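You operate a simulated robot arm through the tools that you are given. There is no shell and no other tool. Be economical: measure what you need, move in short steps, check, and stop when the job is done.

You are at the controls of a simulated robot arm. One attempt, no reset.

TASK
Get the host microphone live on channel 2.
Fine: put its black stand on the green mat and switch it on; then turn the base to that channel and switch the yellow call button off.

The check looks at the end state, three seconds after you hand in, the way a careful person would. Anything else that was tipped, shoved, dropped, spilled or broken makes it a failure.

THE ROBOT
A 7-joint arm with a two-finger parallel gripper on a trunk, on a base that drives. Base frame: it is fixed to the floor where the robot stands at the start and does not move with it; the origin is under the middle of the robot, x ahead of it, y to its left, z up. Lengths are in mm, angles in degrees, forces in N, time in s.
With the tool pointing down near the work surface it reaches from about 480 to 920 mm from the robot's upright axis, wherever it stands. Its first joint turns from -115.0 to 115.0 degrees. Places, roughly: base channel knob [1000, 1100, 900]; base power switch [1000, 1200, 900]; black microphone stand (8x8x5 cm) [500, 200, 800]; green mat [500, -200, 800]; holder of the black stand [500, 200, 800]; host microphone switch [500, 200, 900]; yellow call button [900, 1200, 900]. Payload 3.91 kg.
The TCP is the grasp point between the finger pads, 30 mm short of the fingertips. In the tool frame z runs along the fingers and y along their closing line. Largest opening 110 mm; finger width 20, thickness 10; the body of the gripper, 48 by 112 mm, starts 55 mm behind the TCP.
Orientation is that of the tool frame in the base frame, as a unit quaternion [x, y, z, w]. With the fingers straight down and closing along the base's y, the tool's x points along the base's -x, its y along +y and its z along -z.

THE INTERFACE
- The arm moves only by the tool send_rows. Its argument "steps" is a list of rows, each an object of numbers (a shift or turn left out is 0, a gripper value left out holds the last): "x", "y", "z": the shift along the tool's x, y, z in mm; "rx", "ry", "rz": the turn, a rotation vector about the tool's x, y, z in degrees; "hand": the closure in counts, from 0 (fully open) to 255 (shut). In form: [{"x": .., "y": .., "z": .., "rx": .., "ry": .., "rz": .., "hand": ..}, ...]. A call has 1 to 12 rows; each row is the pose to reach, as a shift and turn from the pose commanded when the call began, along the tool's axes at that moment. Rows are played at 5 a second. More than 50 mm and 8.6 degrees between two rows, or a gripper value outside its range, and nothing of the call is played. Where a pose cannot be reached the arm comes as near as it can. A force on the tool above 40 N (or 10 N above the force at the start of the call, whichever is more), or a blocked arm, ends the call early, and 0.2 s more pass. The fingers move at their own pace (about 153 mm/s each) and stop on an object; they squeeze with about 37 N. The grip force told is the motor's: it shows also when the fingers shut on nothing. Time passes only in rows, and 0.2 s behind the last, so rows that repeat a pose let the fingers close. The reply holds the time, the measured pose of the TCP, the force on the tool along the base axes, the opening and the grip force, in the units named above and with some noise, with the torque about the TCP (base axes, N m) and any sound that the robot's microphone picked up.
- Cameras (640 x 400 px; columns grow to the right, rows downward): "scene" is now at [214.4, 177.5, 1280.5]; the picture's right is [-0.32, -0.95, 0.00], its down [-0.68, 0.23, -0.70] and it looks along [0.66, -0.23, -0.72] (base axes); focal length 231 px, centre (320, 200). "wrist" rides on the gripper at [72, 17, -103] in the tool frame; the picture's right is [-0.23, 0.97, 0.00], its down [-0.76, -0.18, -0.62] and it looks along [-0.61, -0.14, 0.78] (tool axes); focal length 222 px, centre (320, 200). There is no depth. A picture from a camera that has moved, and an enlarged one, comes with that camera's place and axes in the base frame and with its lens. The place of the scene camera against the robot may be out by one fixed shift of up to 12 mm in any direction.
- camera(camera): a new picture of that camera. The clock stands still meanwhile.
- raise_lower(by): slides the trunk up (or, below 0, down) by that many mm; the arm and the scene camera ride with it, the base frame stays. It gives what a move gives, with no picture.
- steer(legs): drives the robot by 1 to 6 legs, each [ahead, left, turn to the left] in mm, mm and degrees, along the robot's own axes; the way and the turn of a leg run together, so that a leg with both is an arc; at most 1500 mm and 180 degrees a leg. The arm and the cameras ride along, it lands a little off, and it stops where it bumps. It gives what a move gives.
- turn_head(pan, tilt): turns the head with the scene camera to pan (to the left, within 80 degrees either way) and tilt (down, from -29 to 69), counted from straight ahead of the robot. It gives what a move gives.
- zoom(camera, box): a new picture of the part [left, top, right, bottom] of that camera's present view, enlarged. The clock stands still meanwhile.
- close_job(): hands the job in; it is judged then, once.

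Work in short steps. Places have to be worked out from the pictures, the camera data and where the tool is seen: move nearer, look again, correct. Check each grasp and each placing, and mend what went wrong. You have 120 turns and 98 pictures in all, those below and enlarged ones among them. Open the gripper and draw the arm clear of the work before you hand the job in, unless the task says otherwise; then end with one line.

The tools are called after "Emit:" by a JSON object that holds its "api" and its "payload". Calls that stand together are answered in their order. send_rows: Moves the arm, as the interface text tells. Its arguments: {"type":"object","properties":{"steps":{"type":"array","items":{"type":"object","properties":{"x":{"type":"number"},"y":{"type":"number"},"z":{"type":"number"},"rx":{"type":"number"},"ry":{"type":"number"},"rz":{"type":"number"},"hand":{"type":"number"}}}}},"required":["steps"]} The other tools are called the same way: raise_lower (by) slides the trunk up or down; steer (legs) drives the base; turn_head (pan, tilt) turns the head that bears the scene camera; camera (camera) takes a picture; zoom (camera, box) takes an enlarged picture of a part of a camera's view; close_job () hands the job in.

At the start:

```text
t: 0.0
eef_pos: [376.6, 211.4, 1118.6]
ee_rot: [0.0, 1.0, 0.0, 0.0]
ft_force: [0.3, -0.2, 1.0]
moment: [0.0, -0.03, 0.04]
finger_gap: 110.1
grasp_force: 0.0
trunk travel left (down, up): [-625.0, 365.0]
robot x, y, heading: [0.6, -0.8, -0.1]
head pan, tilt: [-18.9, 45.8]
```

scene: 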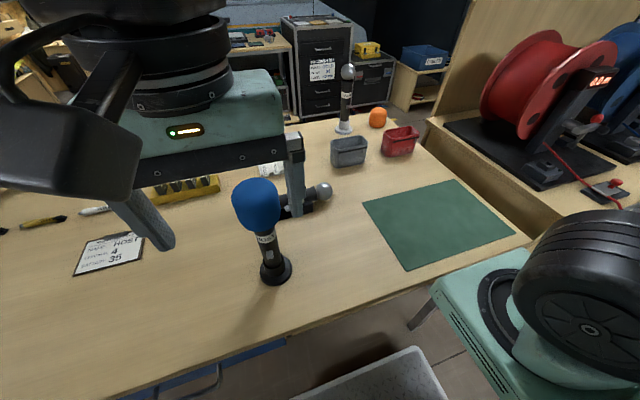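
wrist: 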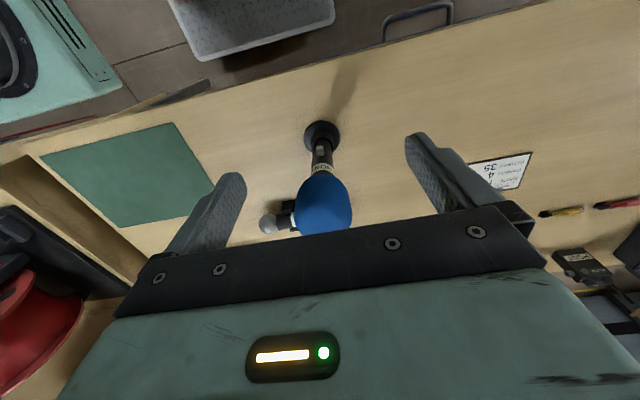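

The scene shows a blue-foamed mic in a black stand, a second mic behind, and a card. I zoom in to read the labels.

Emit:
{"api": "zoom", "payload": {"camera": "scene", "box": [220, 160, 350, 300]}}

Emit:
{"api": "zoom", "payload": {"camera": "scene", "box": [60, 220, 160, 290]}}

Emit:
{"api": "zoom", "payload": {"camera": "scene", "box": [300, 50, 440, 170]}}

```text
2.86 times, centred on (285, 230) of scene
camera zoom: at [214.4, 177.5, 1280.5], right [-0.32, -0.95, 0.0], down [-0.68, 0.23, -0.7], along [0.66, -0.23, -0.72], focal length 661 px, centre (420, 114)
```

zoom: 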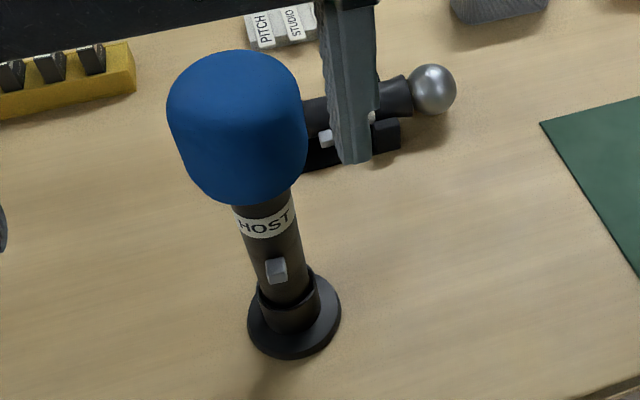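

```text
5.71 times, centred on (110, 255) of scene
camera zoom: at [214.4, 177.5, 1280.5], right [-0.32, -0.95, 0.0], down [-0.68, 0.23, -0.7], along [0.66, -0.23, -0.72], focal length 1321 px, centre (1520, -114)
```

zoom: 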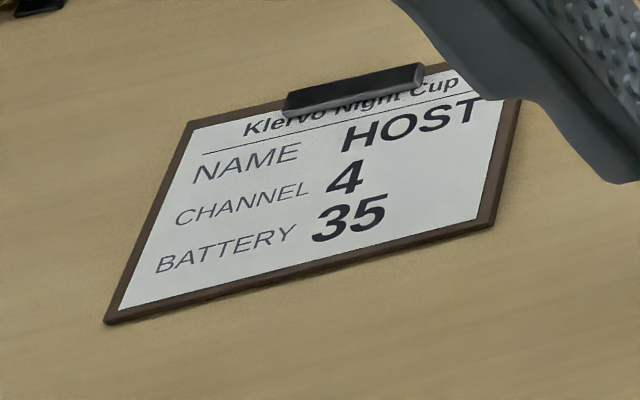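

```text
3.33 times, centred on (370, 110) of scene
camera zoom: at [214.4, 177.5, 1280.5], right [-0.32, -0.95, 0.0], down [-0.68, 0.23, -0.7], along [0.66, -0.23, -0.72], focal length 771 px, centre (153, 500)
```

zoom: 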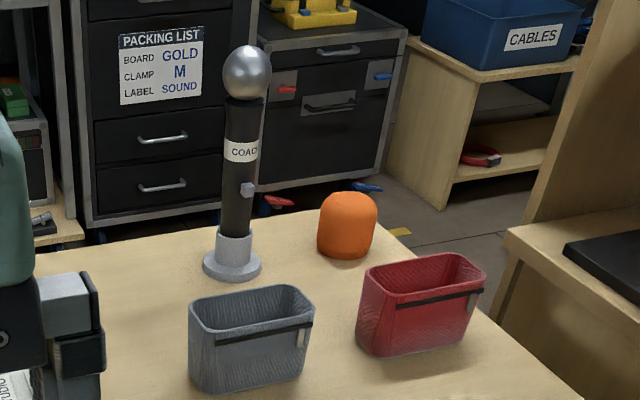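

HOST mic sits upright in the black stand at about (469, 189), its switch facing the robot at z≈913. Now I look at the receiver base to the left.

Emit:
{"api": "turn_head", "payload": {"pan": 45, "tilt": 25}}

Emit:
{"api": "camera", "payload": {"camera": "scene"}}

```text
t: 1.3
eef_pos: [376.9, 211.5, 1119.2]
ee_rot: [0.0, 1.0, 0.0, -0.001]
ft_force: [0.2, -0.5, 0.8]
moment: [-0.01, 0.03, 0.01]
finger_gap: 109.9
grasp_force: 0.0
trunk travel left (down, up): [-625.0, 365.0]
robot x, y, heading: [1.3, 2.7, 0.0]
head pan, tilt: [45.0, 25.0]
```

```text
92 pictures are left
camera scene: at [203.2, 268.7, 1312.1], right [0.71, -0.71, 0.0], down [-0.3, -0.3, -0.91], along [0.64, 0.64, -0.42], focal length 231 px, centre (320, 200)
```

scene: 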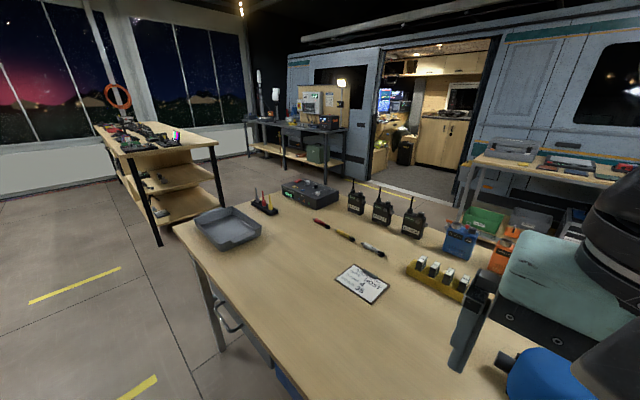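

The black unit at about (310,192) should be the base; zooming in.

Emit:
{"api": "zoom", "payload": {"camera": "scene", "box": [240, 165, 360, 240]}}

Emit:
{"api": "zoom", "payload": {"camera": "scene", "box": [160, 160, 480, 360]}}

```text
5.33 times, centred on (300, 202) of scene
camera zoom: at [203.2, 268.7, 1312.1], right [0.71, -0.71, 0.0], down [-0.3, -0.3, -0.91], along [0.64, 0.64, -0.42], focal length 1233 px, centre (427, 187)
```

zoom: 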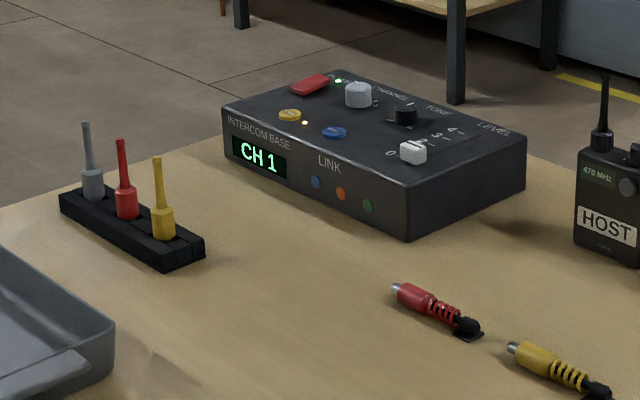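

```text
2.00 times, centred on (320, 260) of scene
camera zoom: at [203.2, 268.7, 1312.1], right [0.71, -0.71, 0.0], down [-0.3, -0.3, -0.91], along [0.64, 0.64, -0.42], focal length 462 px, centre (320, 80)
```

zoom: 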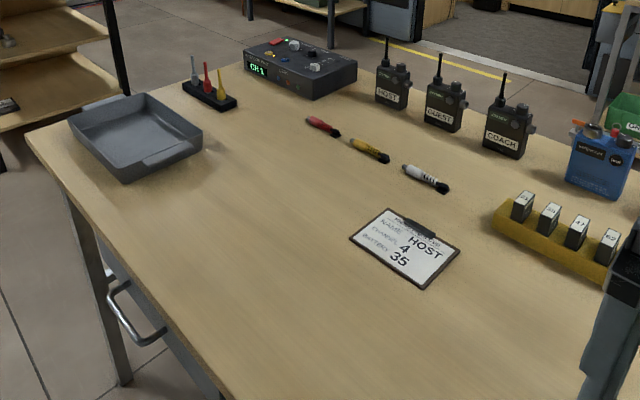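

Base shows CH 1, knob and yellow button with an orange light. Before positioning, I check the area round the robot itself to see room for backing up.

Emit:
{"api": "turn_head", "payload": {"pan": -60, "tilt": 50}}

Emit:
{"api": "camera", "payload": {"camera": "scene"}}

Emit:
{"api": "turn_head", "payload": {"pan": -10, "tilt": 65}}

Emit:
{"api": "camera", "payload": {"camera": "scene"}}

```text
t: 3.2
eef_pos: [376.6, 211.1, 1119.6]
ee_rot: [0.0, 1.0, -0.001, -0.001]
ft_force: [0.8, 0.9, 0.6]
moment: [0.02, 0.01, 0.0]
finger_gap: 109.9
grasp_force: 0.1
trunk travel left (down, up): [-625.0, 365.0]
robot x, y, heading: [-2.2, 3.2, 0.1]
head pan, tilt: [-60.0, 50.0]
```

```text
89 pictures are left
camera scene: at [176.6, 136.9, 1274.7], right [-0.87, -0.5, 0.0], down [-0.38, 0.66, -0.64], along [0.32, -0.56, -0.77], focal length 231 px, centre (320, 200)
```

scene: 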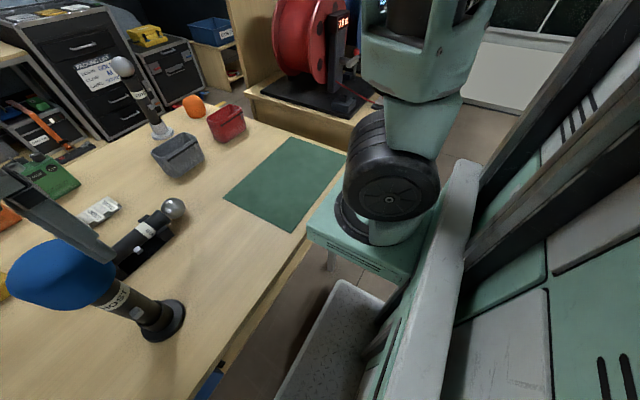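

```text
t: 4.3
eef_pos: [377.3, 212.0, 1119.7]
ee_rot: [0.0, 1.0, 0.0, -0.001]
ft_force: [0.2, -0.3, 0.2]
moment: [0.01, -0.01, -0.03]
finger_gap: 110.0
grasp_force: 0.0
trunk travel left (down, up): [-625.0, 365.0]
robot x, y, heading: [3.3, 2.3, 0.1]
head pan, tilt: [-10.0, 65.0]
```

```text
88 pictures are left
camera scene: at [197.8, 193.0, 1256.5], right [-0.17, -0.98, 0.0], down [-0.89, 0.16, -0.42], along [0.42, -0.07, -0.91], focal length 231 px, centre (320, 200)
```

scene: 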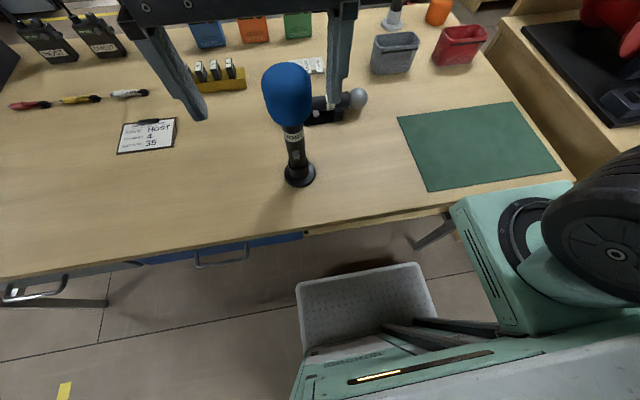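

The arm is mounted on the robot's right; the stand is close in. I back the base by 200 mm for reach room before tilting the tool.

Emit:
{"api": "steer", "payload": {"legs": [[-200, 0, 0]]}}

Emit:
{"api": "send_rows", "payload": {"steps": [{"x": -40}, {"x": -80}, {"x": -120}, {"x": -160}, {"x": -160, "ry": -8}, {"x": -160, "ry": -16}, {"x": -160, "ry": -24}, {"x": -160, "ry": -32}, {"x": -160, "ry": -40}, {"x": -160, "ry": -45}]}}

Emit:
{"api": "camera", "payload": {"camera": "wrist"}}

Emit:
{"api": "turn_head", "payload": {"pan": -10, "tilt": 45}}

Emit:
{"api": "camera", "payload": {"camera": "scene"}}

```text
t: 5.9
eef_pos: [174.7, 211.9, 1119.5]
ee_rot: [0.0, 1.0, 0.0, 0.0]
ft_force: [-0.6, -1.0, -0.9]
moment: [-0.01, -0.01, 0.0]
finger_gap: 110.3
grasp_force: 0.1
trunk travel left (down, up): [-625.0, 365.0]
robot x, y, heading: [-199.3, -2.3, -0.0]
head pan, tilt: [-10.0, 65.0]
```

```text
t: 8.1
eef_pos: [336.7, 210.4, 1119.7]
ee_rot: [0.0, 0.924, 0.001, 0.383]
ft_force: [0.1, -0.1, -0.4]
moment: [0.01, -0.03, 0.04]
finger_gap: 109.8
grasp_force: 0.0
trunk travel left (down, up): [-625.0, 365.0]
robot x, y, heading: [-198.5, 0.2, -0.1]
head pan, tilt: [-10.0, 65.0]
```

```text
87 pictures are left
camera wrist: at [211.3, 228.6, 1141.9], right [0.16, 0.97, 0.16], down [0.1, -0.18, 0.98], along [0.98, -0.14, -0.12], focal length 222 px, centre (320, 200)
```

wrist: 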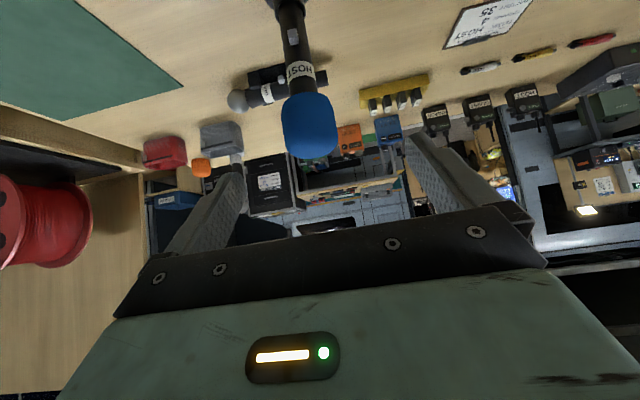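

```text
t: 9.0
eef_pos: [335.6, 210.7, 1118.4]
ee_rot: [0.001, 0.924, 0.0, 0.383]
ft_force: [0.0, -0.5, 0.3]
moment: [0.0, 0.0, -0.01]
finger_gap: 110.0
grasp_force: 0.1
trunk travel left (down, up): [-625.0, 365.0]
robot x, y, heading: [-202.5, 3.5, -0.1]
head pan, tilt: [-10.0, 45.0]
```

```text
86 pictures are left
camera scene: at [16.8, 189.4, 1281.5], right [-0.17, -0.98, 0.0], down [-0.7, 0.12, -0.71], along [0.7, -0.12, -0.71], focal length 231 px, centre (320, 200)
```

scene: 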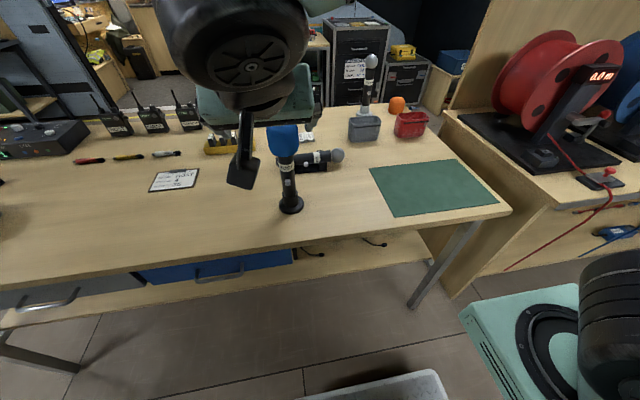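

The tilt worked. I lower the tool in front of the mic to z≈900 for a close look at the switch.

Emit:
{"api": "send_rows", "payload": {"steps": [{"x": 31, "y": -4, "z": 31}, {"x": 62, "y": -8, "z": 62}, {"x": 93, "y": -12, "z": 93}, {"x": 124, "y": -16, "z": 124}, {"x": 155, "y": -21, "z": 155}]}}

Emit:
{"api": "camera", "payload": {"camera": "wrist"}}

Emit:
{"api": "zoom", "payload": {"camera": "scene", "box": [250, 100, 370, 230]}}

```text
t: 10.2
eef_pos: [333.9, 190.6, 898.9]
ee_rot: [0.001, 0.924, 0.0, 0.382]
ft_force: [-0.7, -0.2, -0.7]
moment: [0.03, 0.02, 0.02]
finger_gap: 109.8
grasp_force: 0.0
trunk travel left (down, up): [-625.0, 365.0]
robot x, y, heading: [-206.1, 0.0, -0.2]
head pan, tilt: [-10.0, 45.0]
```

```text
85 pictures are left
camera wrist: at [210.3, 207.4, 922.3], right [0.16, 0.97, 0.16], down [0.1, -0.18, 0.98], along [0.98, -0.14, -0.12], focal length 222 px, centre (320, 200)
```

wrist: 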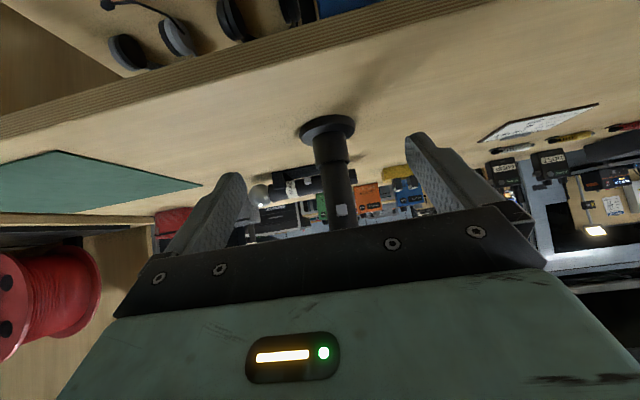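

```text
3.08 times, centred on (310, 165) of scene
camera zoom: at [16.5, 189.1, 1281.7], right [-0.17, -0.98, 0.0], down [-0.7, 0.12, -0.71], along [0.7, -0.12, -0.71], focal length 711 px, centre (351, 308)
```

zoom: 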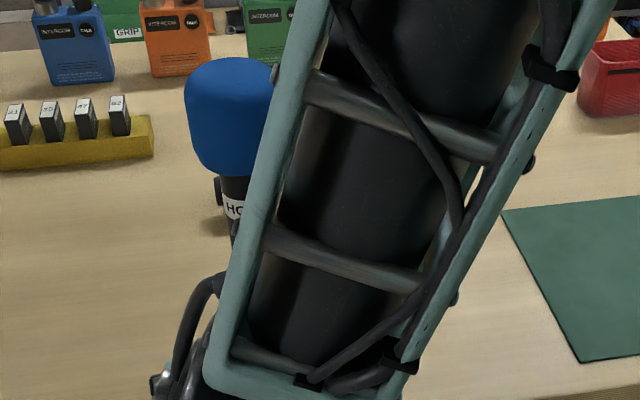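

Stand axis is at about (472,193), collar roughly z 810–850. I tilt to 30° below horizontal, partly close the fingers, then line up.

Emit:
{"api": "send_rows", "payload": {"steps": [{"ry": -8, "hand": 50}, {"ry": -15, "hand": 50}]}}

Emit:
{"api": "send_rows", "payload": {"steps": [{"x": -9, "y": 1, "z": 38}, {"x": -18, "y": 2, "z": 77}]}}

Emit:
{"api": "camera", "payload": {"camera": "wrist"}}

```text
t: 10.8
eef_pos: [335.7, 190.4, 899.3]
ee_rot: [0.001, 0.866, -0.001, 0.5]
ft_force: [0.6, 0.0, -0.3]
moment: [-0.02, 0.02, 0.01]
finger_gap: 88.4
grasp_force: 0.0
trunk travel left (down, up): [-625.0, 365.0]
robot x, y, heading: [-204.0, -2.7, -0.1]
head pan, tilt: [-10.0, 45.0]
```

```text
t: 11.4
eef_pos: [411.1, 191.9, 876.8]
ee_rot: [0.001, 0.866, 0.0, 0.5]
ft_force: [-0.2, 0.0, -0.3]
moment: [0.0, -0.01, -0.02]
finger_gap: 88.5
grasp_force: 0.1
trunk travel left (down, up): [-625.0, 365.0]
robot x, y, heading: [-201.2, -1.8, 0.0]
head pan, tilt: [-10.0, 45.0]
```

```text
83 pictures are left
camera wrist: at [285.2, 210.2, 866.8], right [0.11, 0.97, 0.2], down [-0.16, -0.18, 0.97], along [0.98, -0.14, 0.14], focal length 222 px, centre (320, 200)
```

wrist: 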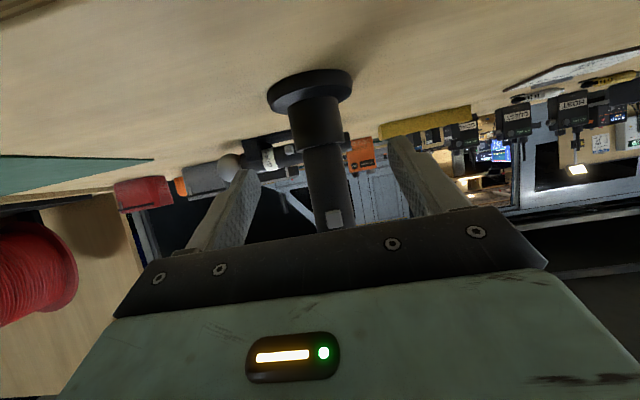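

Alignment holds (y≈193). I advance along the fingers to the collar and close gently.

Emit:
{"api": "send_rows", "payload": {"steps": [{"y": 1, "z": 25}, {"y": 1, "z": 50}, {"y": 1, "z": 72}]}}

Emit:
{"api": "camera", "payload": {"camera": "wrist"}}

```text
t: 12.2
eef_pos: [474.1, 191.8, 841.2]
ee_rot: [0.001, 0.866, 0.0, 0.5]
ft_force: [-0.2, 0.0, 0.4]
moment: [0.02, -0.05, 0.0]
finger_gap: 88.3
grasp_force: 0.0
trunk travel left (down, up): [-625.0, 365.0]
robot x, y, heading: [-200.7, -0.7, 0.0]
head pan, tilt: [-10.0, 45.0]
```

```text
82 pictures are left
camera wrist: at [347.7, 210.4, 831.4], right [0.11, 0.97, 0.2], down [-0.16, -0.18, 0.97], along [0.98, -0.14, 0.13], focal length 222 px, centre (320, 200)
```

wrist: 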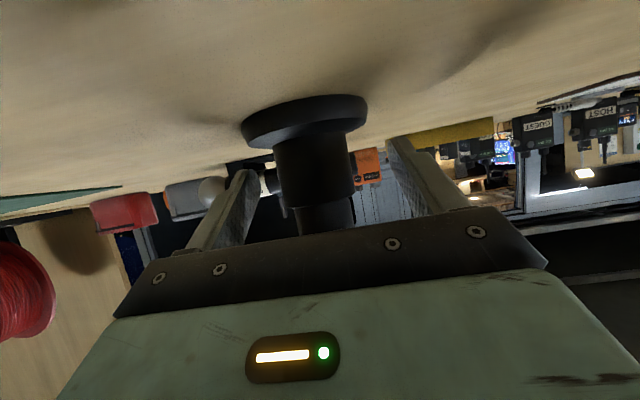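

The collar is centred between the fingers and clear of the flange. Closing.

Emit:
{"api": "send_rows", "payload": {"steps": [{"hand": 255}, {"hand": 255}, {"hand": 255}]}}

Emit:
{"api": "camera", "payload": {"camera": "wrist"}}

```text
t: 13.0
eef_pos: [474.0, 194.2, 840.7]
ee_rot: [0.001, 0.866, -0.001, 0.5]
ft_force: [2.1, -1.0, 1.1]
moment: [-0.02, -0.07, -0.05]
finger_gap: 42.3
grasp_force: 37.1
trunk travel left (down, up): [-625.0, 365.0]
robot x, y, heading: [-199.0, 0.4, 0.0]
head pan, tilt: [-10.0, 45.0]
```

```text
81 pictures are left
camera wrist: at [347.8, 210.1, 831.3], right [0.11, 0.97, 0.2], down [-0.16, -0.18, 0.97], along [0.98, -0.14, 0.13], focal length 222 px, centre (320, 200)
```

wrist: 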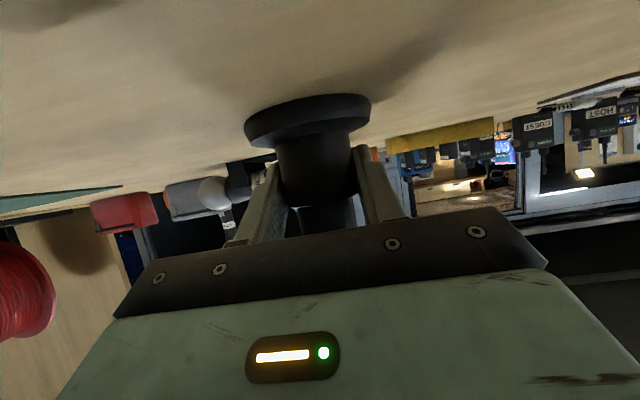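

Gripped at 42 mm. I lift by 50 mm and check it hangs upright.

Emit:
{"api": "send_rows", "payload": {"steps": [{"x": -9, "z": -5}, {"x": -20, "z": -11.5}, {"x": -32, "z": -18.5}, {"x": -43.3, "z": -25}]}}

Emit:
{"api": "camera", "payload": {"camera": "wrist"}}

Emit:
{"api": "camera", "payload": {"camera": "scene"}}

```text
t: 14.0
eef_pos: [473.1, 192.4, 891.3]
ee_rot: [0.0, 0.866, -0.001, 0.5]
ft_force: [0.0, -0.9, -5.1]
moment: [-0.01, 0.02, -0.02]
finger_gap: 42.0
grasp_force: 37.0
trunk travel left (down, up): [-625.0, 365.0]
robot x, y, heading: [-200.5, 4.1, -0.2]
head pan, tilt: [-10.0, 45.0]
```

```text
80 pictures are left
camera wrist: at [347.3, 209.8, 880.9], right [0.11, 0.97, 0.2], down [-0.16, -0.18, 0.97], along [0.98, -0.14, 0.13], focal length 222 px, centre (320, 200)
```

wrist: 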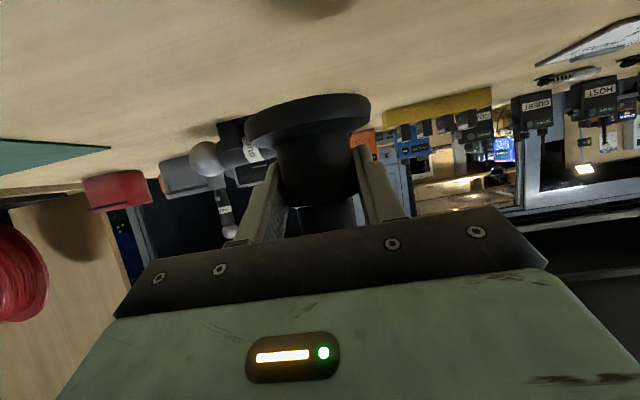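

```text
79 pictures are left
camera scene: at [17.0, 189.5, 1281.5], right [-0.17, -0.98, 0.0], down [-0.7, 0.12, -0.71], along [0.7, -0.12, -0.71], focal length 231 px, centre (320, 200)
```

scene: 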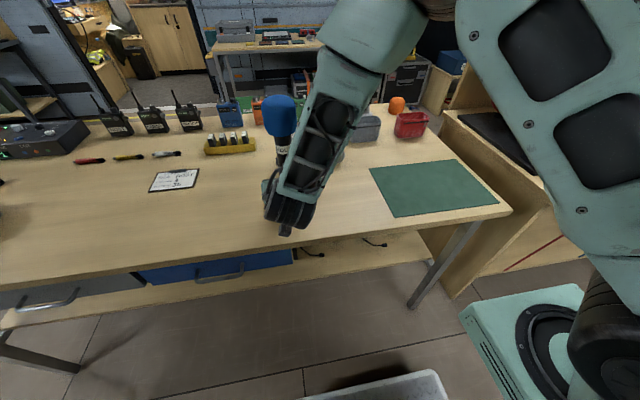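

Held upright, ~5 N. The mat spans about x 385–615, y −385…−85, so I carry the stand sideways to about y −220.

Emit:
{"api": "send_rows", "payload": {"steps": [{"y": -17}, {"y": -51}, {"y": -85}, {"y": -119}, {"y": -153}, {"y": -187}, {"y": -221}, {"y": -255}]}}

Emit:
{"api": "send_rows", "payload": {"steps": [{"y": -17, "z": 3}, {"y": -51, "z": 8}, {"y": -85, "z": 12}, {"y": -119, "z": 12}, {"y": -145, "z": 12}, {"y": -157, "z": 12}]}}

Emit:
{"api": "turn_head", "payload": {"pan": -25, "tilt": 45}}

Emit:
{"api": "camera", "payload": {"camera": "scene"}}

Emit:
{"api": "camera", "payload": {"camera": "wrist"}}

```text
t: 15.8
eef_pos: [472.0, -60.8, 891.2]
ee_rot: [0.0, 0.866, 0.0, 0.499]
ft_force: [0.9, 0.9, -4.9]
moment: [0.06, 0.02, -0.02]
finger_gap: 42.4
grasp_force: 36.9
trunk travel left (down, up): [-625.0, 365.0]
robot x, y, heading: [-202.8, 2.7, 0.3]
head pan, tilt: [-10.0, 45.0]
```

```text
t: 17.2
eef_pos: [483.6, -218.9, 885.4]
ee_rot: [0.0, 0.866, -0.001, 0.5]
ft_force: [-0.4, 0.0, -2.8]
moment: [0.02, 0.01, -0.02]
finger_gap: 42.3
grasp_force: 37.2
trunk travel left (down, up): [-625.0, 365.0]
robot x, y, heading: [-201.0, 1.4, 0.2]
head pan, tilt: [-10.0, 45.0]
```

```text
t: 17.9
eef_pos: [483.2, -219.0, 885.0]
ee_rot: [0.0, 0.866, 0.0, 0.5]
ft_force: [-0.7, 0.4, -4.9]
moment: [-0.01, -0.02, 0.06]
finger_gap: 42.2
grasp_force: 37.3
trunk travel left (down, up): [-625.0, 365.0]
robot x, y, heading: [-200.7, 3.7, 0.2]
head pan, tilt: [-25.0, 45.0]
```

```text
78 pictures are left
camera scene: at [10.6, 169.0, 1281.5], right [-0.42, -0.91, 0.0], down [-0.64, 0.3, -0.71], along [0.64, -0.3, -0.71], focal length 231 px, centre (320, 200)
```

scene: 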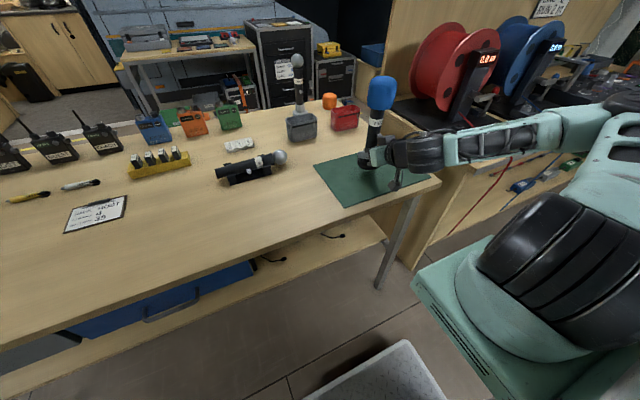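

```text
77 pictures are left
camera wrist: at [357.3, -201.3, 874.7], right [0.11, 0.97, 0.2], down [-0.16, -0.18, 0.97], along [0.98, -0.14, 0.13], focal length 222 px, centre (320, 200)
```

wrist: 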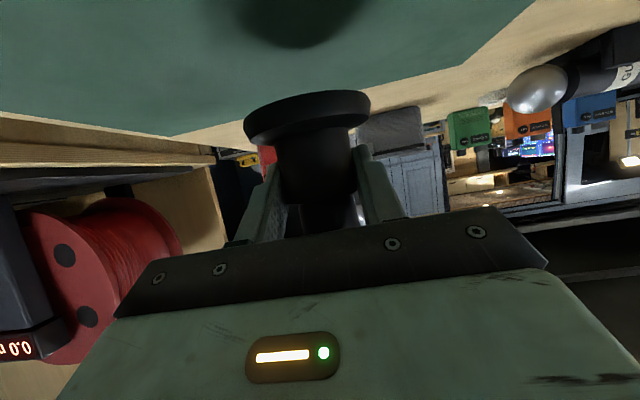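

Stand is above the mat. I lower 40 mm, then the last few mm slowly watching force.

Emit:
{"api": "send_rows", "payload": {"steps": [{"x": 10, "z": 6}, {"x": 20, "z": 11.5}, {"x": 30, "z": 17.3}, {"x": 34.6, "z": 20}, {"x": 34.6, "z": 20}]}}

Emit:
{"api": "send_rows", "payload": {"steps": [{"x": 0.9, "z": 0.5}, {"x": 1.7, "z": 1}, {"x": 1.7, "z": 1}]}}

```text
t: 19.1
eef_pos: [483.2, -219.5, 845.8]
ee_rot: [0.0, 0.866, 0.0, 0.501]
ft_force: [-3.0, 0.3, 4.7]
moment: [0.08, -0.21, 0.07]
finger_gap: 42.4
grasp_force: 37.1
trunk travel left (down, up): [-625.0, 365.0]
robot x, y, heading: [-200.9, -2.4, -0.1]
head pan, tilt: [-25.0, 45.0]
```

```text
t: 19.9
eef_pos: [484.0, -218.6, 846.1]
ee_rot: [0.0, 0.865, 0.0, 0.502]
ft_force: [-0.5, 0.9, 28.0]
moment: [0.13, 0.18, 0.11]
finger_gap: 42.4
grasp_force: 37.0
trunk travel left (down, up): [-625.0, 365.0]
robot x, y, heading: [-202.0, -2.7, 0.3]
head pan, tilt: [-25.0, 45.0]
```

It rests on the mat (force 28 N up). I ease back 1.5 mm, then open.

Emit:
{"api": "send_rows", "payload": {"steps": [{"x": -1.5, "z": -0.8}, {"x": -1.5, "z": -0.8}, {"x": -1.5, "z": -0.8, "hand": 50}, {"x": -1.5, "z": -0.8, "hand": 50}, {"x": -1.5, "z": -0.8, "hand": 50}]}}

Emit:
{"api": "send_rows", "payload": {"steps": [{"z": -30}, {"z": -65}, {"z": -105}, {"z": -150}]}}

Emit:
{"api": "camera", "payload": {"camera": "wrist"}}

Emit:
{"api": "zoom", "payload": {"camera": "scene", "box": [300, 60, 460, 220]}}

```text
t: 21.1
eef_pos: [483.1, -219.9, 844.4]
ee_rot: [0.0, 0.866, 0.0, 0.5]
ft_force: [-0.1, -0.1, 0.1]
moment: [0.0, -0.01, -0.04]
finger_gap: 88.4
grasp_force: 0.1
trunk travel left (down, up): [-625.0, 365.0]
robot x, y, heading: [-199.1, -0.7, 0.0]
head pan, tilt: [-25.0, 45.0]
```

```text
t: 22.1
eef_pos: [433.2, -266.7, 906.6]
ee_rot: [-0.001, 0.867, 0.001, 0.499]
ft_force: [1.1, 0.6, 0.0]
moment: [0.01, 0.0, 0.02]
finger_gap: 88.2
grasp_force: 0.1
out of reach, approached as far as the arm can: row 2, 3, 4
trunk travel left (down, up): [-625.0, 365.0]
robot x, y, heading: [-200.4, -1.8, 0.0]
head pan, tilt: [-25.0, 45.0]
```

```text
76 pictures are left
camera wrist: at [307.3, -249.9, 895.8], right [0.11, 0.97, 0.2], down [-0.16, -0.18, 0.97], along [0.98, -0.14, 0.13], focal length 222 px, centre (320, 200)
```

wrist: 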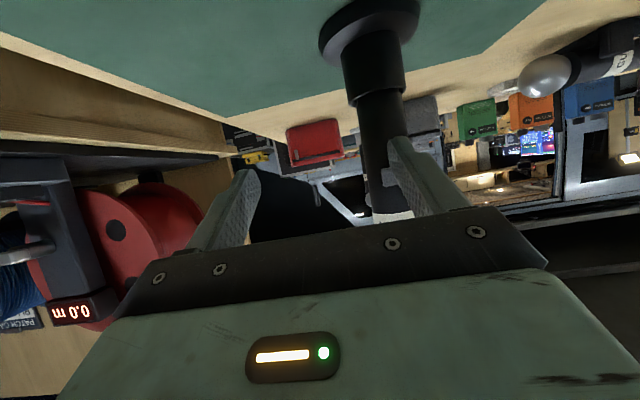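

```text
2.50 times, centred on (380, 140) of scene
camera zoom: at [10.8, 169.2, 1281.4], right [-0.42, -0.91, 0.0], down [-0.64, 0.3, -0.71], along [0.64, -0.3, -0.71], focal length 578 px, centre (170, 350)
```

zoom: 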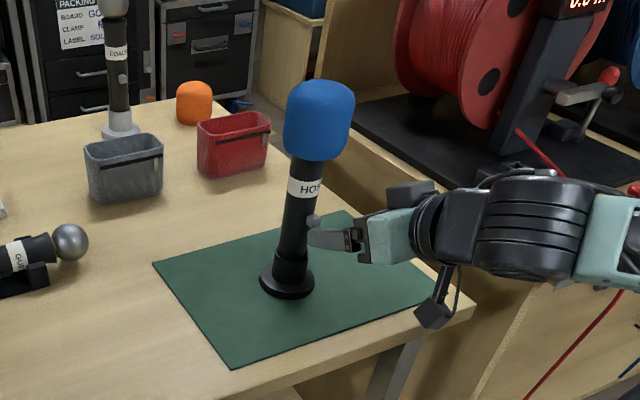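

The retreat ran into a reach limit and drifted toward y −267, close to the mic. I back the base straight away to clear it.

Emit:
{"api": "steer", "payload": {"legs": [[-150, 0, 0]]}}

Emit:
{"api": "camera", "payload": {"camera": "wrist"}}

Emit:
{"api": "zoom", "payload": {"camera": "scene", "box": [300, 40, 460, 200]}}

```text
t: 23.5
eef_pos: [281.7, -268.7, 905.5]
ee_rot: [0.0, 0.866, 0.0, 0.5]
ft_force: [-0.8, -0.2, 0.6]
moment: [0.0, 0.02, 0.02]
finger_gap: 88.6
grasp_force: 0.1
trunk travel left (down, up): [-625.0, 365.0]
robot x, y, heading: [-352.8, 0.9, -0.2]
head pan, tilt: [-25.0, 45.0]
```

```text
74 pictures are left
camera wrist: at [155.6, -251.0, 896.0], right [0.12, 0.97, 0.2], down [-0.16, -0.18, 0.97], along [0.98, -0.14, 0.13], focal length 222 px, centre (320, 200)
```

wrist: 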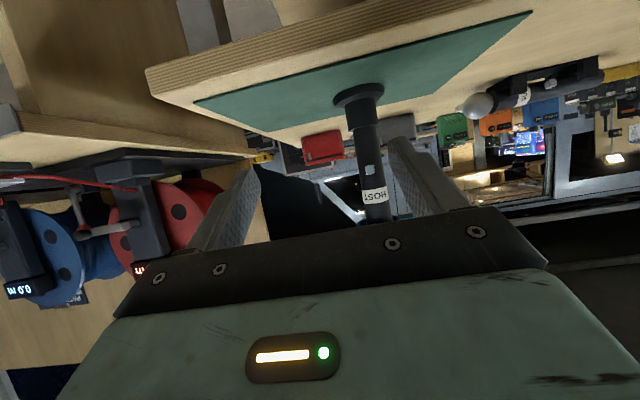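

```text
2.50 times, centred on (380, 120) of scene
camera zoom: at [-140.3, 168.9, 1281.6], right [-0.43, -0.91, 0.0], down [-0.64, 0.3, -0.71], along [0.64, -0.3, -0.71], focal length 578 px, centre (170, 400)
```

zoom: 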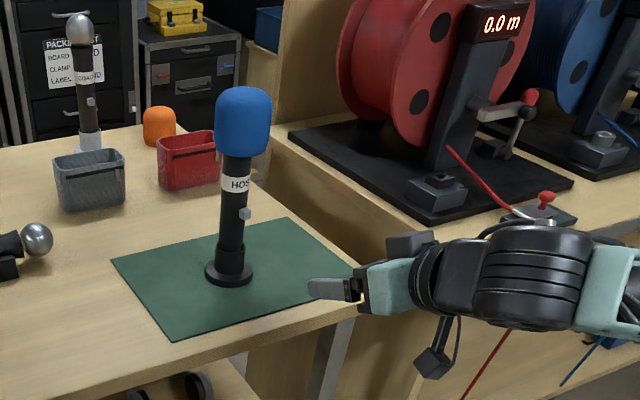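

Stand is upright and well on the mat. I zoom on the switch to learn its type and state.

Emit:
{"api": "zoom", "payload": {"camera": "wrist", "box": [345, 140, 405, 210]}}

Emit:
{"api": "zoom", "payload": {"camera": "scene", "box": [345, 75, 375, 115]}}

```text
5.71 times, centred on (375, 175) of wrist
camera zoom: at [155.6, -251.0, 896.0], right [0.12, 0.97, 0.2], down [-0.16, -0.18, 0.97], along [0.98, -0.14, 0.13], focal length 1269 px, centre (6, 343)
```

zoom: 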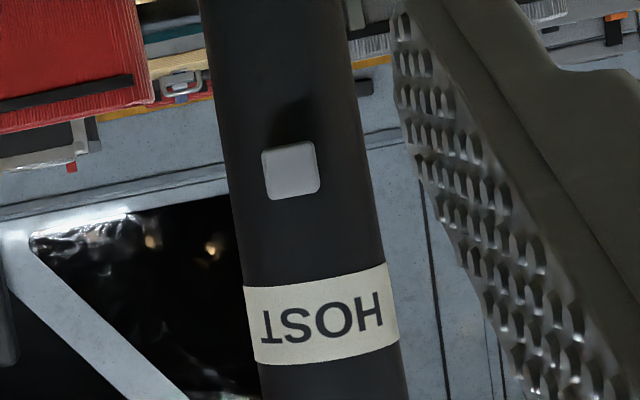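

```text
10.00 times, centred on (360, 95) of scene
camera zoom: at [-140.3, 168.9, 1281.6], right [-0.43, -0.91, 0.0], down [-0.64, 0.3, -0.71], along [0.64, -0.3, -0.71], focal length 2312 px, centre (-80, 1250)
```

zoom: 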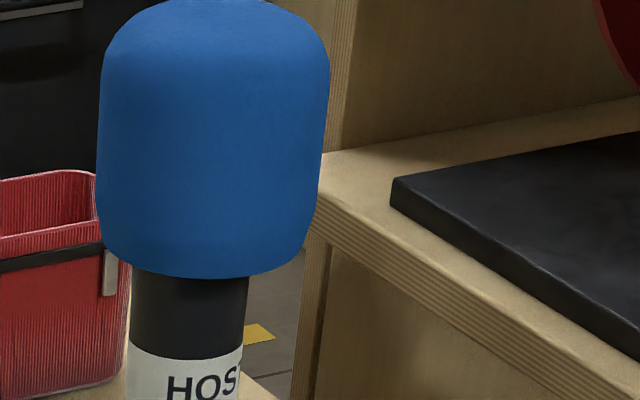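

The switch is a small light-grey block at z≈909. I view it from the side, and the COACH and GUEST switches for comparison.

Emit:
{"api": "zoom", "payload": {"camera": "scene", "box": [334, 108, 370, 138]}}

Emit:
{"api": "zoom", "payload": {"camera": "scene", "box": [270, 30, 320, 110]}}

Emit:
{"api": "zoom", "payload": {"camera": "scene", "box": [190, 90, 290, 160]}}

```text
13.33 times, centred on (352, 123) of scene
camera zoom: at [-140.3, 168.9, 1281.6], right [-0.43, -0.91, 0.0], down [-0.64, 0.3, -0.71], along [0.64, -0.3, -0.71], focal length 3083 px, centre (-107, 1227)
```

zoom: 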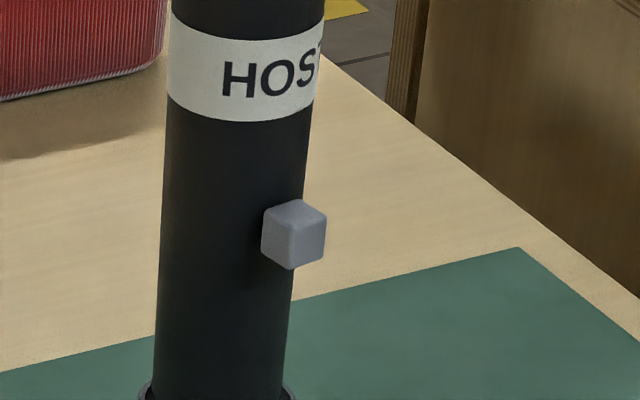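

```text
5.00 times, centred on (295, 70) of scene
camera zoom: at [-140.3, 168.9, 1281.6], right [-0.43, -0.91, 0.0], down [-0.64, 0.3, -0.71], along [0.64, -0.3, -0.71], focal length 1156 px, centre (445, 850)
```

zoom: 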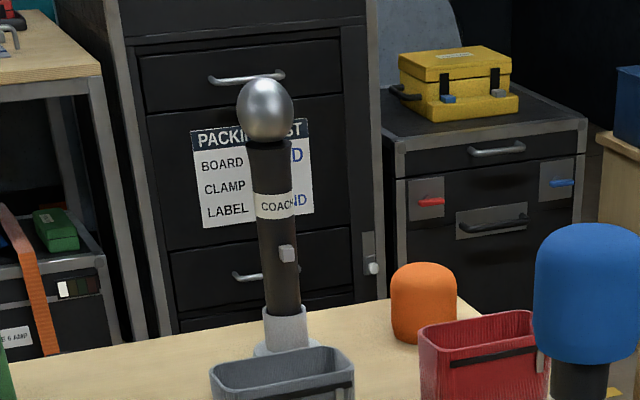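

```text
5.71 times, centred on (240, 125) of scene
camera zoom: at [-140.3, 168.9, 1281.6], right [-0.43, -0.91, 0.0], down [-0.64, 0.3, -0.71], along [0.64, -0.3, -0.71], focal length 1321 px, centre (777, 629)
```

zoom: 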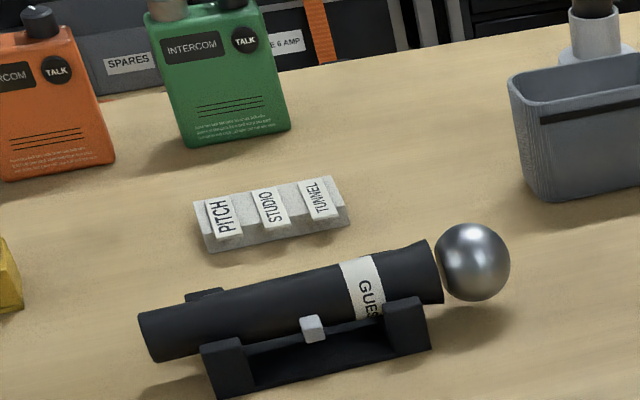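

The GUEST switch sits closer to its label than HOST's and COACH's, so it's a slider, with HOST apparently in the low position; I'd expect to push it up toward the head. I first do a small forward move to check what pose commands refer to after the reach limit.

Emit:
{"api": "send_rows", "payload": {"steps": [{"z": 10}, {"z": 20}]}}

```text
t: 24.1
eef_pos: [299.0, -268.6, 896.9]
ee_rot: [0.001, 0.866, -0.001, 0.5]
ft_force: [0.2, 0.1, -0.4]
moment: [0.0, 0.02, 0.01]
finger_gap: 88.5
grasp_force: 0.1
trunk travel left (down, up): [-625.0, 365.0]
robot x, y, heading: [-354.4, -0.8, -0.5]
head pan, tilt: [-25.0, 45.0]
```

Commands refer to the actual pose. I level the tool, shift to y≈−220, z≈909, x 370, fingers at ~40 mm.

Emit:
{"api": "send_rows", "payload": {"steps": [{"x": -10, "y": 10, "z": 12}, {"x": -23, "y": 24, "z": 28}, {"x": -35, "y": 37, "z": 42}, {"x": -45.9, "y": 48.6, "z": 55.5}, {"x": -45.9, "y": 48.6, "z": 55.5, "ry": -8, "hand": 160}, {"x": -45.9, "y": 48.6, "z": 55.5, "ry": -16, "hand": 160}, {"x": -45.9, "y": 48.6, "z": 55.5, "ry": -24, "hand": 160}, {"x": -45.9, "y": 48.6, "z": 55.5, "ry": -30, "hand": 160}, {"x": -45.9, "y": 48.6, "z": 55.5, "ry": -30, "hand": 160}]}}

Emit:
{"api": "camera", "payload": {"camera": "wrist"}}

Emit:
{"api": "zoom", "payload": {"camera": "scene", "box": [310, 70, 430, 160]}}

```text
t: 25.7
eef_pos: [379.5, -263.1, 1032.2]
ee_rot: [-0.182, 0.707, -0.195, 0.655]
ft_force: [0.6, -0.4, -0.6]
moment: [0.01, 0.01, 0.01]
finger_gap: 41.0
grasp_force: 0.1
out of reach, approached as far as the arm can: row 6, 7
trunk travel left (down, up): [-625.0, 365.0]
robot x, y, heading: [-350.1, 1.4, -0.1]
head pan, tilt: [-25.0, 45.0]
stopped in row 7: the arm was blocked; the commanded pose is now the measured one
```

```text
67 pictures are left
camera wrist: at [270.9, -281.9, 968.8], right [0.02, 0.95, -0.31], down [-0.56, 0.26, 0.78], along [0.83, 0.16, 0.54], focal length 222 px, centre (320, 200)
```

wrist: 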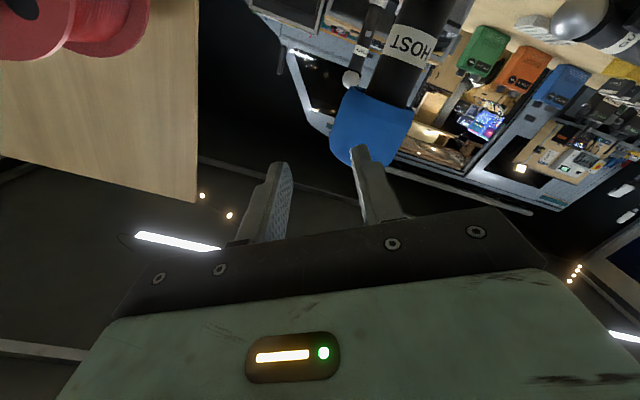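

```text
4.44 times, centred on (370, 115) of scene
camera zoom: at [-140.1, 168.6, 1281.7], right [-0.43, -0.9, 0.0], down [-0.64, 0.3, -0.71], along [0.64, -0.3, -0.71], focal length 1028 px, centre (98, 578)
```

zoom: 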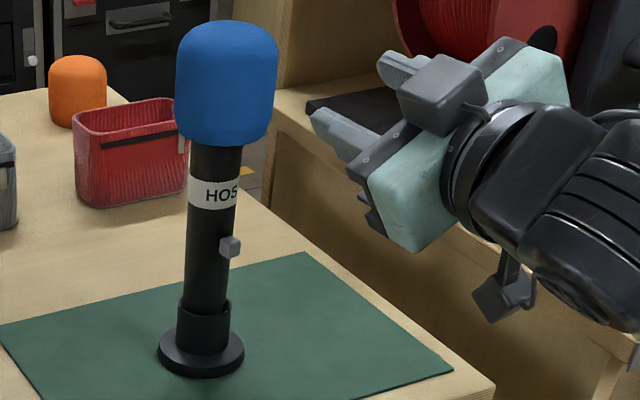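

Level orientation isn't reachable here, and the arm swung up, but nothing was touched. I turn back to 30° down, which worked.

Emit:
{"api": "send_rows", "payload": {"steps": [{"rx": -1.8, "ry": 5, "rz": 6}, {"rx": -3.6, "ry": 10, "rz": 12}, {"rx": -5.4, "ry": 15, "rz": 18}, {"rx": -7.2, "ry": 20, "rz": 24}, {"rx": -9.1, "ry": 25, "rz": 29.9}]}}

```text
t: 26.9
eef_pos: [379.7, -263.6, 1030.1]
ee_rot: [0.004, 0.866, 0.004, 0.5]
ft_force: [-0.6, 0.2, 0.0]
moment: [-0.03, -0.01, 0.0]
finger_gap: 41.0
grasp_force: 0.0
trunk travel left (down, up): [-625.0, 365.0]
robot x, y, heading: [-353.7, -0.3, -0.3]
head pan, tilt: [-25.0, 45.0]
```

Orientation restored. Moving to a pre-position about 50 mm in front of the switch, in line with it.

Emit:
{"api": "send_rows", "payload": {"steps": [{"x": 15, "y": 11, "z": 13}, {"x": 31, "y": 22, "z": 27}, {"x": 47, "y": 33, "z": 40}, {"x": 62.6, "y": 44, "z": 53.5}, {"x": 62.6, "y": 44, "z": 53.5}]}}

Emit:
{"api": "camera", "payload": {"camera": "wrist"}}

Emit:
{"api": "zoom", "payload": {"camera": "scene", "box": [310, 70, 430, 160]}}

```text
t: 28.1
eef_pos: [395.5, -218.1, 951.0]
ee_rot: [0.002, 0.866, 0.004, 0.501]
ft_force: [-0.1, -0.6, 0.8]
moment: [-0.01, -0.05, 0.01]
finger_gap: 40.7
grasp_force: 0.0
trunk travel left (down, up): [-625.0, 365.0]
robot x, y, heading: [-352.0, 1.3, -0.2]
head pan, tilt: [-25.0, 45.0]
```

```text
65 pictures are left
camera wrist: at [269.4, -201.2, 940.0], right [0.11, 0.97, 0.2], down [-0.16, -0.18, 0.97], along [0.98, -0.14, 0.13], focal length 222 px, centre (320, 200)
```

wrist: 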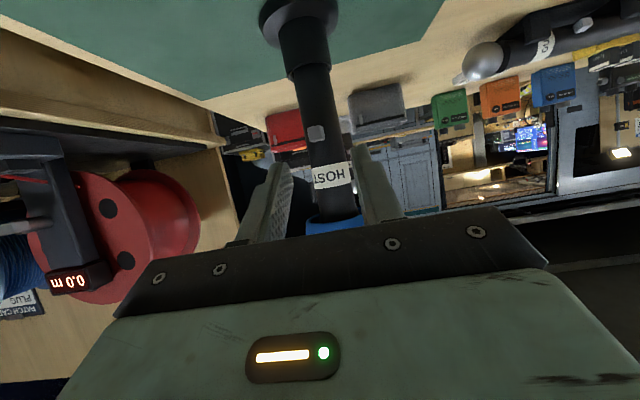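

```text
4.44 times, centred on (370, 115) of scene
camera zoom: at [-140.2, 168.6, 1281.6], right [-0.43, -0.9, 0.0], down [-0.64, 0.3, -0.71], along [0.64, -0.3, -0.71], focal length 1028 px, centre (98, 578)
```

zoom: 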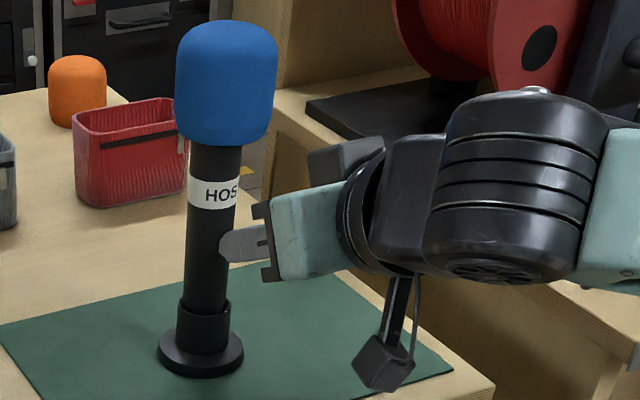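

Switch located at (460, −219.6, 909). I narrow the fingers to ~25 mm and advance to straddle it.

Emit:
{"api": "send_rows", "payload": {"steps": [{"hand": 195}, {"x": 2, "y": -1, "z": 15, "hand": 195}, {"x": 4.6, "y": -1, "z": 30, "hand": 195}]}}

Emit:
{"api": "zoom", "payload": {"camera": "wrist", "box": [220, 60, 420, 240]}}

Emit:
{"api": "zoom", "payload": {"camera": "scene", "box": [330, 100, 380, 140]}}

```text
t: 28.9
eef_pos: [419.3, -218.8, 931.3]
ee_rot: [0.003, 0.865, 0.003, 0.501]
ft_force: [0.2, -0.3, -0.7]
moment: [-0.02, -0.02, -0.02]
finger_gap: 25.7
grasp_force: 0.0
trunk travel left (down, up): [-625.0, 365.0]
robot x, y, heading: [-350.6, -4.7, -0.3]
head pan, tilt: [-25.0, 45.0]
```

```text
2.22 times, centred on (320, 150) of wrist
camera zoom: at [292.8, -201.8, 921.5], right [0.11, 0.97, 0.2], down [-0.16, -0.18, 0.97], along [0.98, -0.14, 0.14], focal length 494 px, centre (320, 311)
```

zoom: 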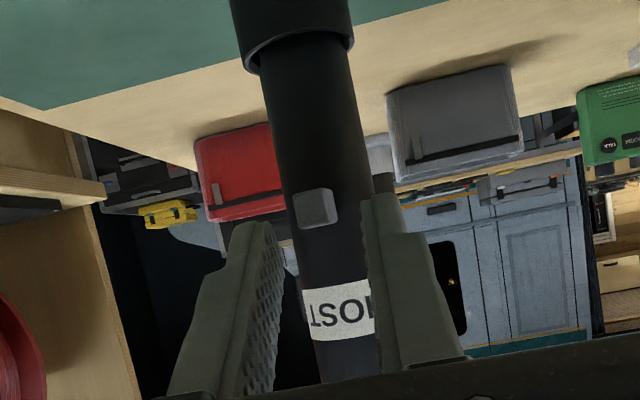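

```text
10.00 times, centred on (355, 120) of scene
camera zoom: at [-140.2, 168.6, 1281.6], right [-0.43, -0.9, 0.0], down [-0.64, 0.3, -0.71], along [0.64, -0.3, -0.71], focal length 2312 px, centre (-30, 1000)
```

zoom: 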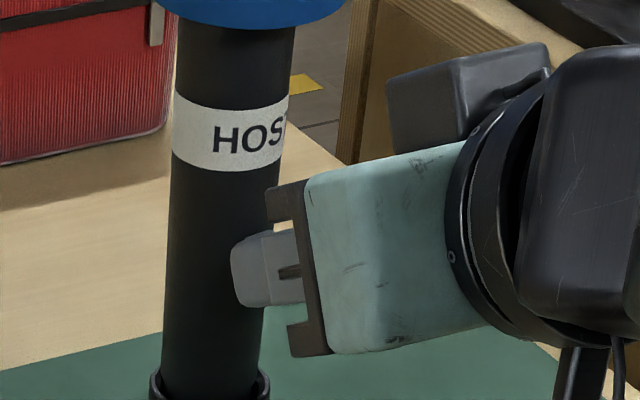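

Aligned within ~1.5 mm; I shift y −1.5 and advance 16 mm, then close gently.

Emit:
{"api": "send_rows", "payload": {"steps": [{"y": -1.5, "z": 6}, {"y": -1.5, "z": 16}, {"y": -1.5, "z": 16}]}}

Emit:
{"api": "zoom", "payload": {"camera": "wrist", "box": [220, 60, 420, 240]}}

Emit:
{"api": "zoom", "payload": {"camera": "scene", "box": [330, 100, 380, 140]}}

```text
t: 29.7
eef_pos: [432.9, -220.9, 924.6]
ee_rot: [0.002, 0.865, 0.003, 0.501]
ft_force: [0.8, 0.3, -0.5]
moment: [0.01, -0.01, 0.0]
finger_gap: 26.0
grasp_force: 0.1
trunk travel left (down, up): [-625.0, 365.0]
robot x, y, heading: [-350.0, -2.7, -0.1]
head pan, tilt: [-25.0, 45.0]
```

```text
2.22 times, centred on (320, 150) of wrist
camera zoom: at [306.7, -203.7, 913.2], right [0.11, 0.97, 0.2], down [-0.16, -0.19, 0.97], along [0.98, -0.14, 0.13], focal length 494 px, centre (320, 311)
```

zoom: 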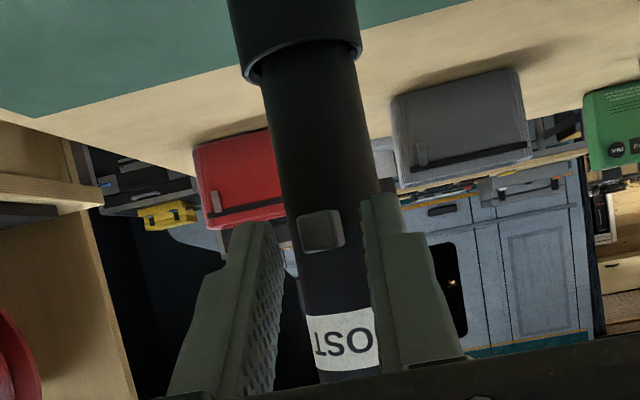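

```text
10.00 times, centred on (355, 120) of scene
camera zoom: at [-140.2, 168.6, 1281.6], right [-0.43, -0.9, 0.0], down [-0.64, 0.3, -0.71], along [0.64, -0.3, -0.71], focal length 2312 px, centre (-30, 1000)
```

zoom: 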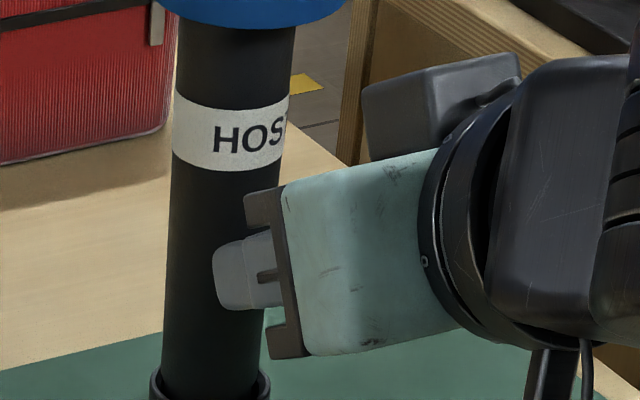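

Slider centred between fingertips. Closing on it in stages.

Emit:
{"api": "send_rows", "payload": {"steps": [{"hand": 210}, {"hand": 222}, {"hand": 230}, {"hand": 240}, {"hand": 240}]}}

Emit:
{"api": "zoom", "payload": {"camera": "wrist", "box": [220, 60, 420, 240]}}

Emit:
{"api": "zoom", "payload": {"camera": "scene", "box": [310, 70, 400, 160]}}

```text
t: 30.9
eef_pos: [433.3, -220.4, 922.9]
ee_rot: [0.001, 0.866, 0.004, 0.501]
ft_force: [-0.3, 0.6, 0.6]
moment: [-0.07, -0.09, -0.02]
finger_gap: 10.7
grasp_force: 36.8
trunk travel left (down, up): [-625.0, 365.0]
robot x, y, heading: [-352.5, 0.2, -0.0]
head pan, tilt: [-25.0, 45.0]
```

```text
2.22 times, centred on (320, 150) of wrist
camera zoom: at [306.6, -203.8, 913.3], right [0.11, 0.97, 0.2], down [-0.16, -0.18, 0.97], along [0.98, -0.14, 0.13], focal length 494 px, centre (320, 311)
```

zoom: 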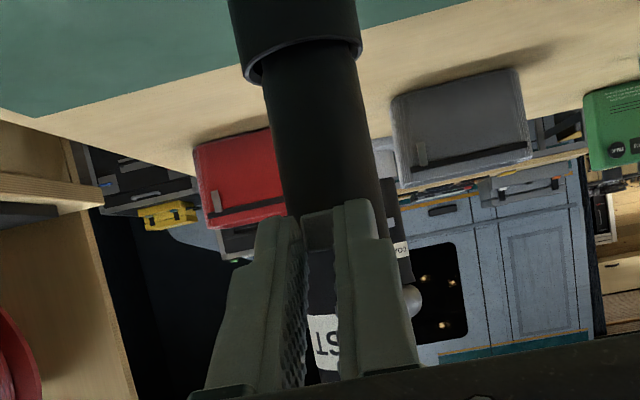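

```text
4.44 times, centred on (355, 115) of scene
camera zoom: at [-140.1, 168.6, 1281.6], right [-0.43, -0.9, 0.0], down [-0.64, 0.3, -0.71], along [0.64, -0.3, -0.71], focal length 1028 px, centre (164, 578)
```

zoom: 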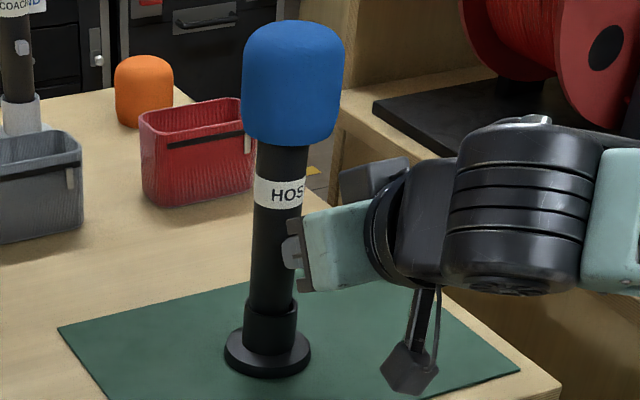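

Gripping the 10.7 mm block. Raise by 3 mm and read the force.

Emit:
{"api": "send_rows", "payload": {"steps": [{"x": -1.3, "z": -0.75}, {"x": -2.6, "z": -1.5}]}}

Emit:
{"api": "zoom", "payload": {"camera": "scene", "box": [310, 70, 400, 160]}}

```text
t: 31.5
eef_pos: [431.7, -221.5, 927.1]
ee_rot: [0.002, 0.865, 0.003, 0.501]
ft_force: [0.2, -1.0, -0.8]
moment: [-0.02, -0.09, -0.01]
finger_gap: 10.8
grasp_force: 37.7
trunk travel left (down, up): [-625.0, 365.0]
robot x, y, heading: [-352.5, 0.3, -0.1]
head pan, tilt: [-25.0, 45.0]
```

```text
4.44 times, centred on (355, 115) of scene
camera zoom: at [-140.1, 168.6, 1281.6], right [-0.43, -0.9, 0.0], down [-0.64, 0.3, -0.71], along [0.64, -0.3, -0.71], focal length 1028 px, centre (164, 578)
```

zoom: 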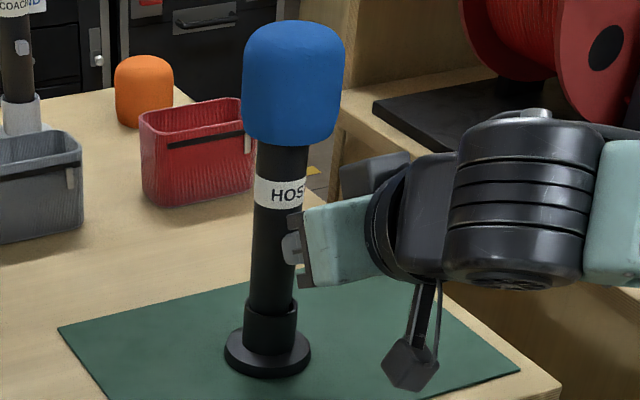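

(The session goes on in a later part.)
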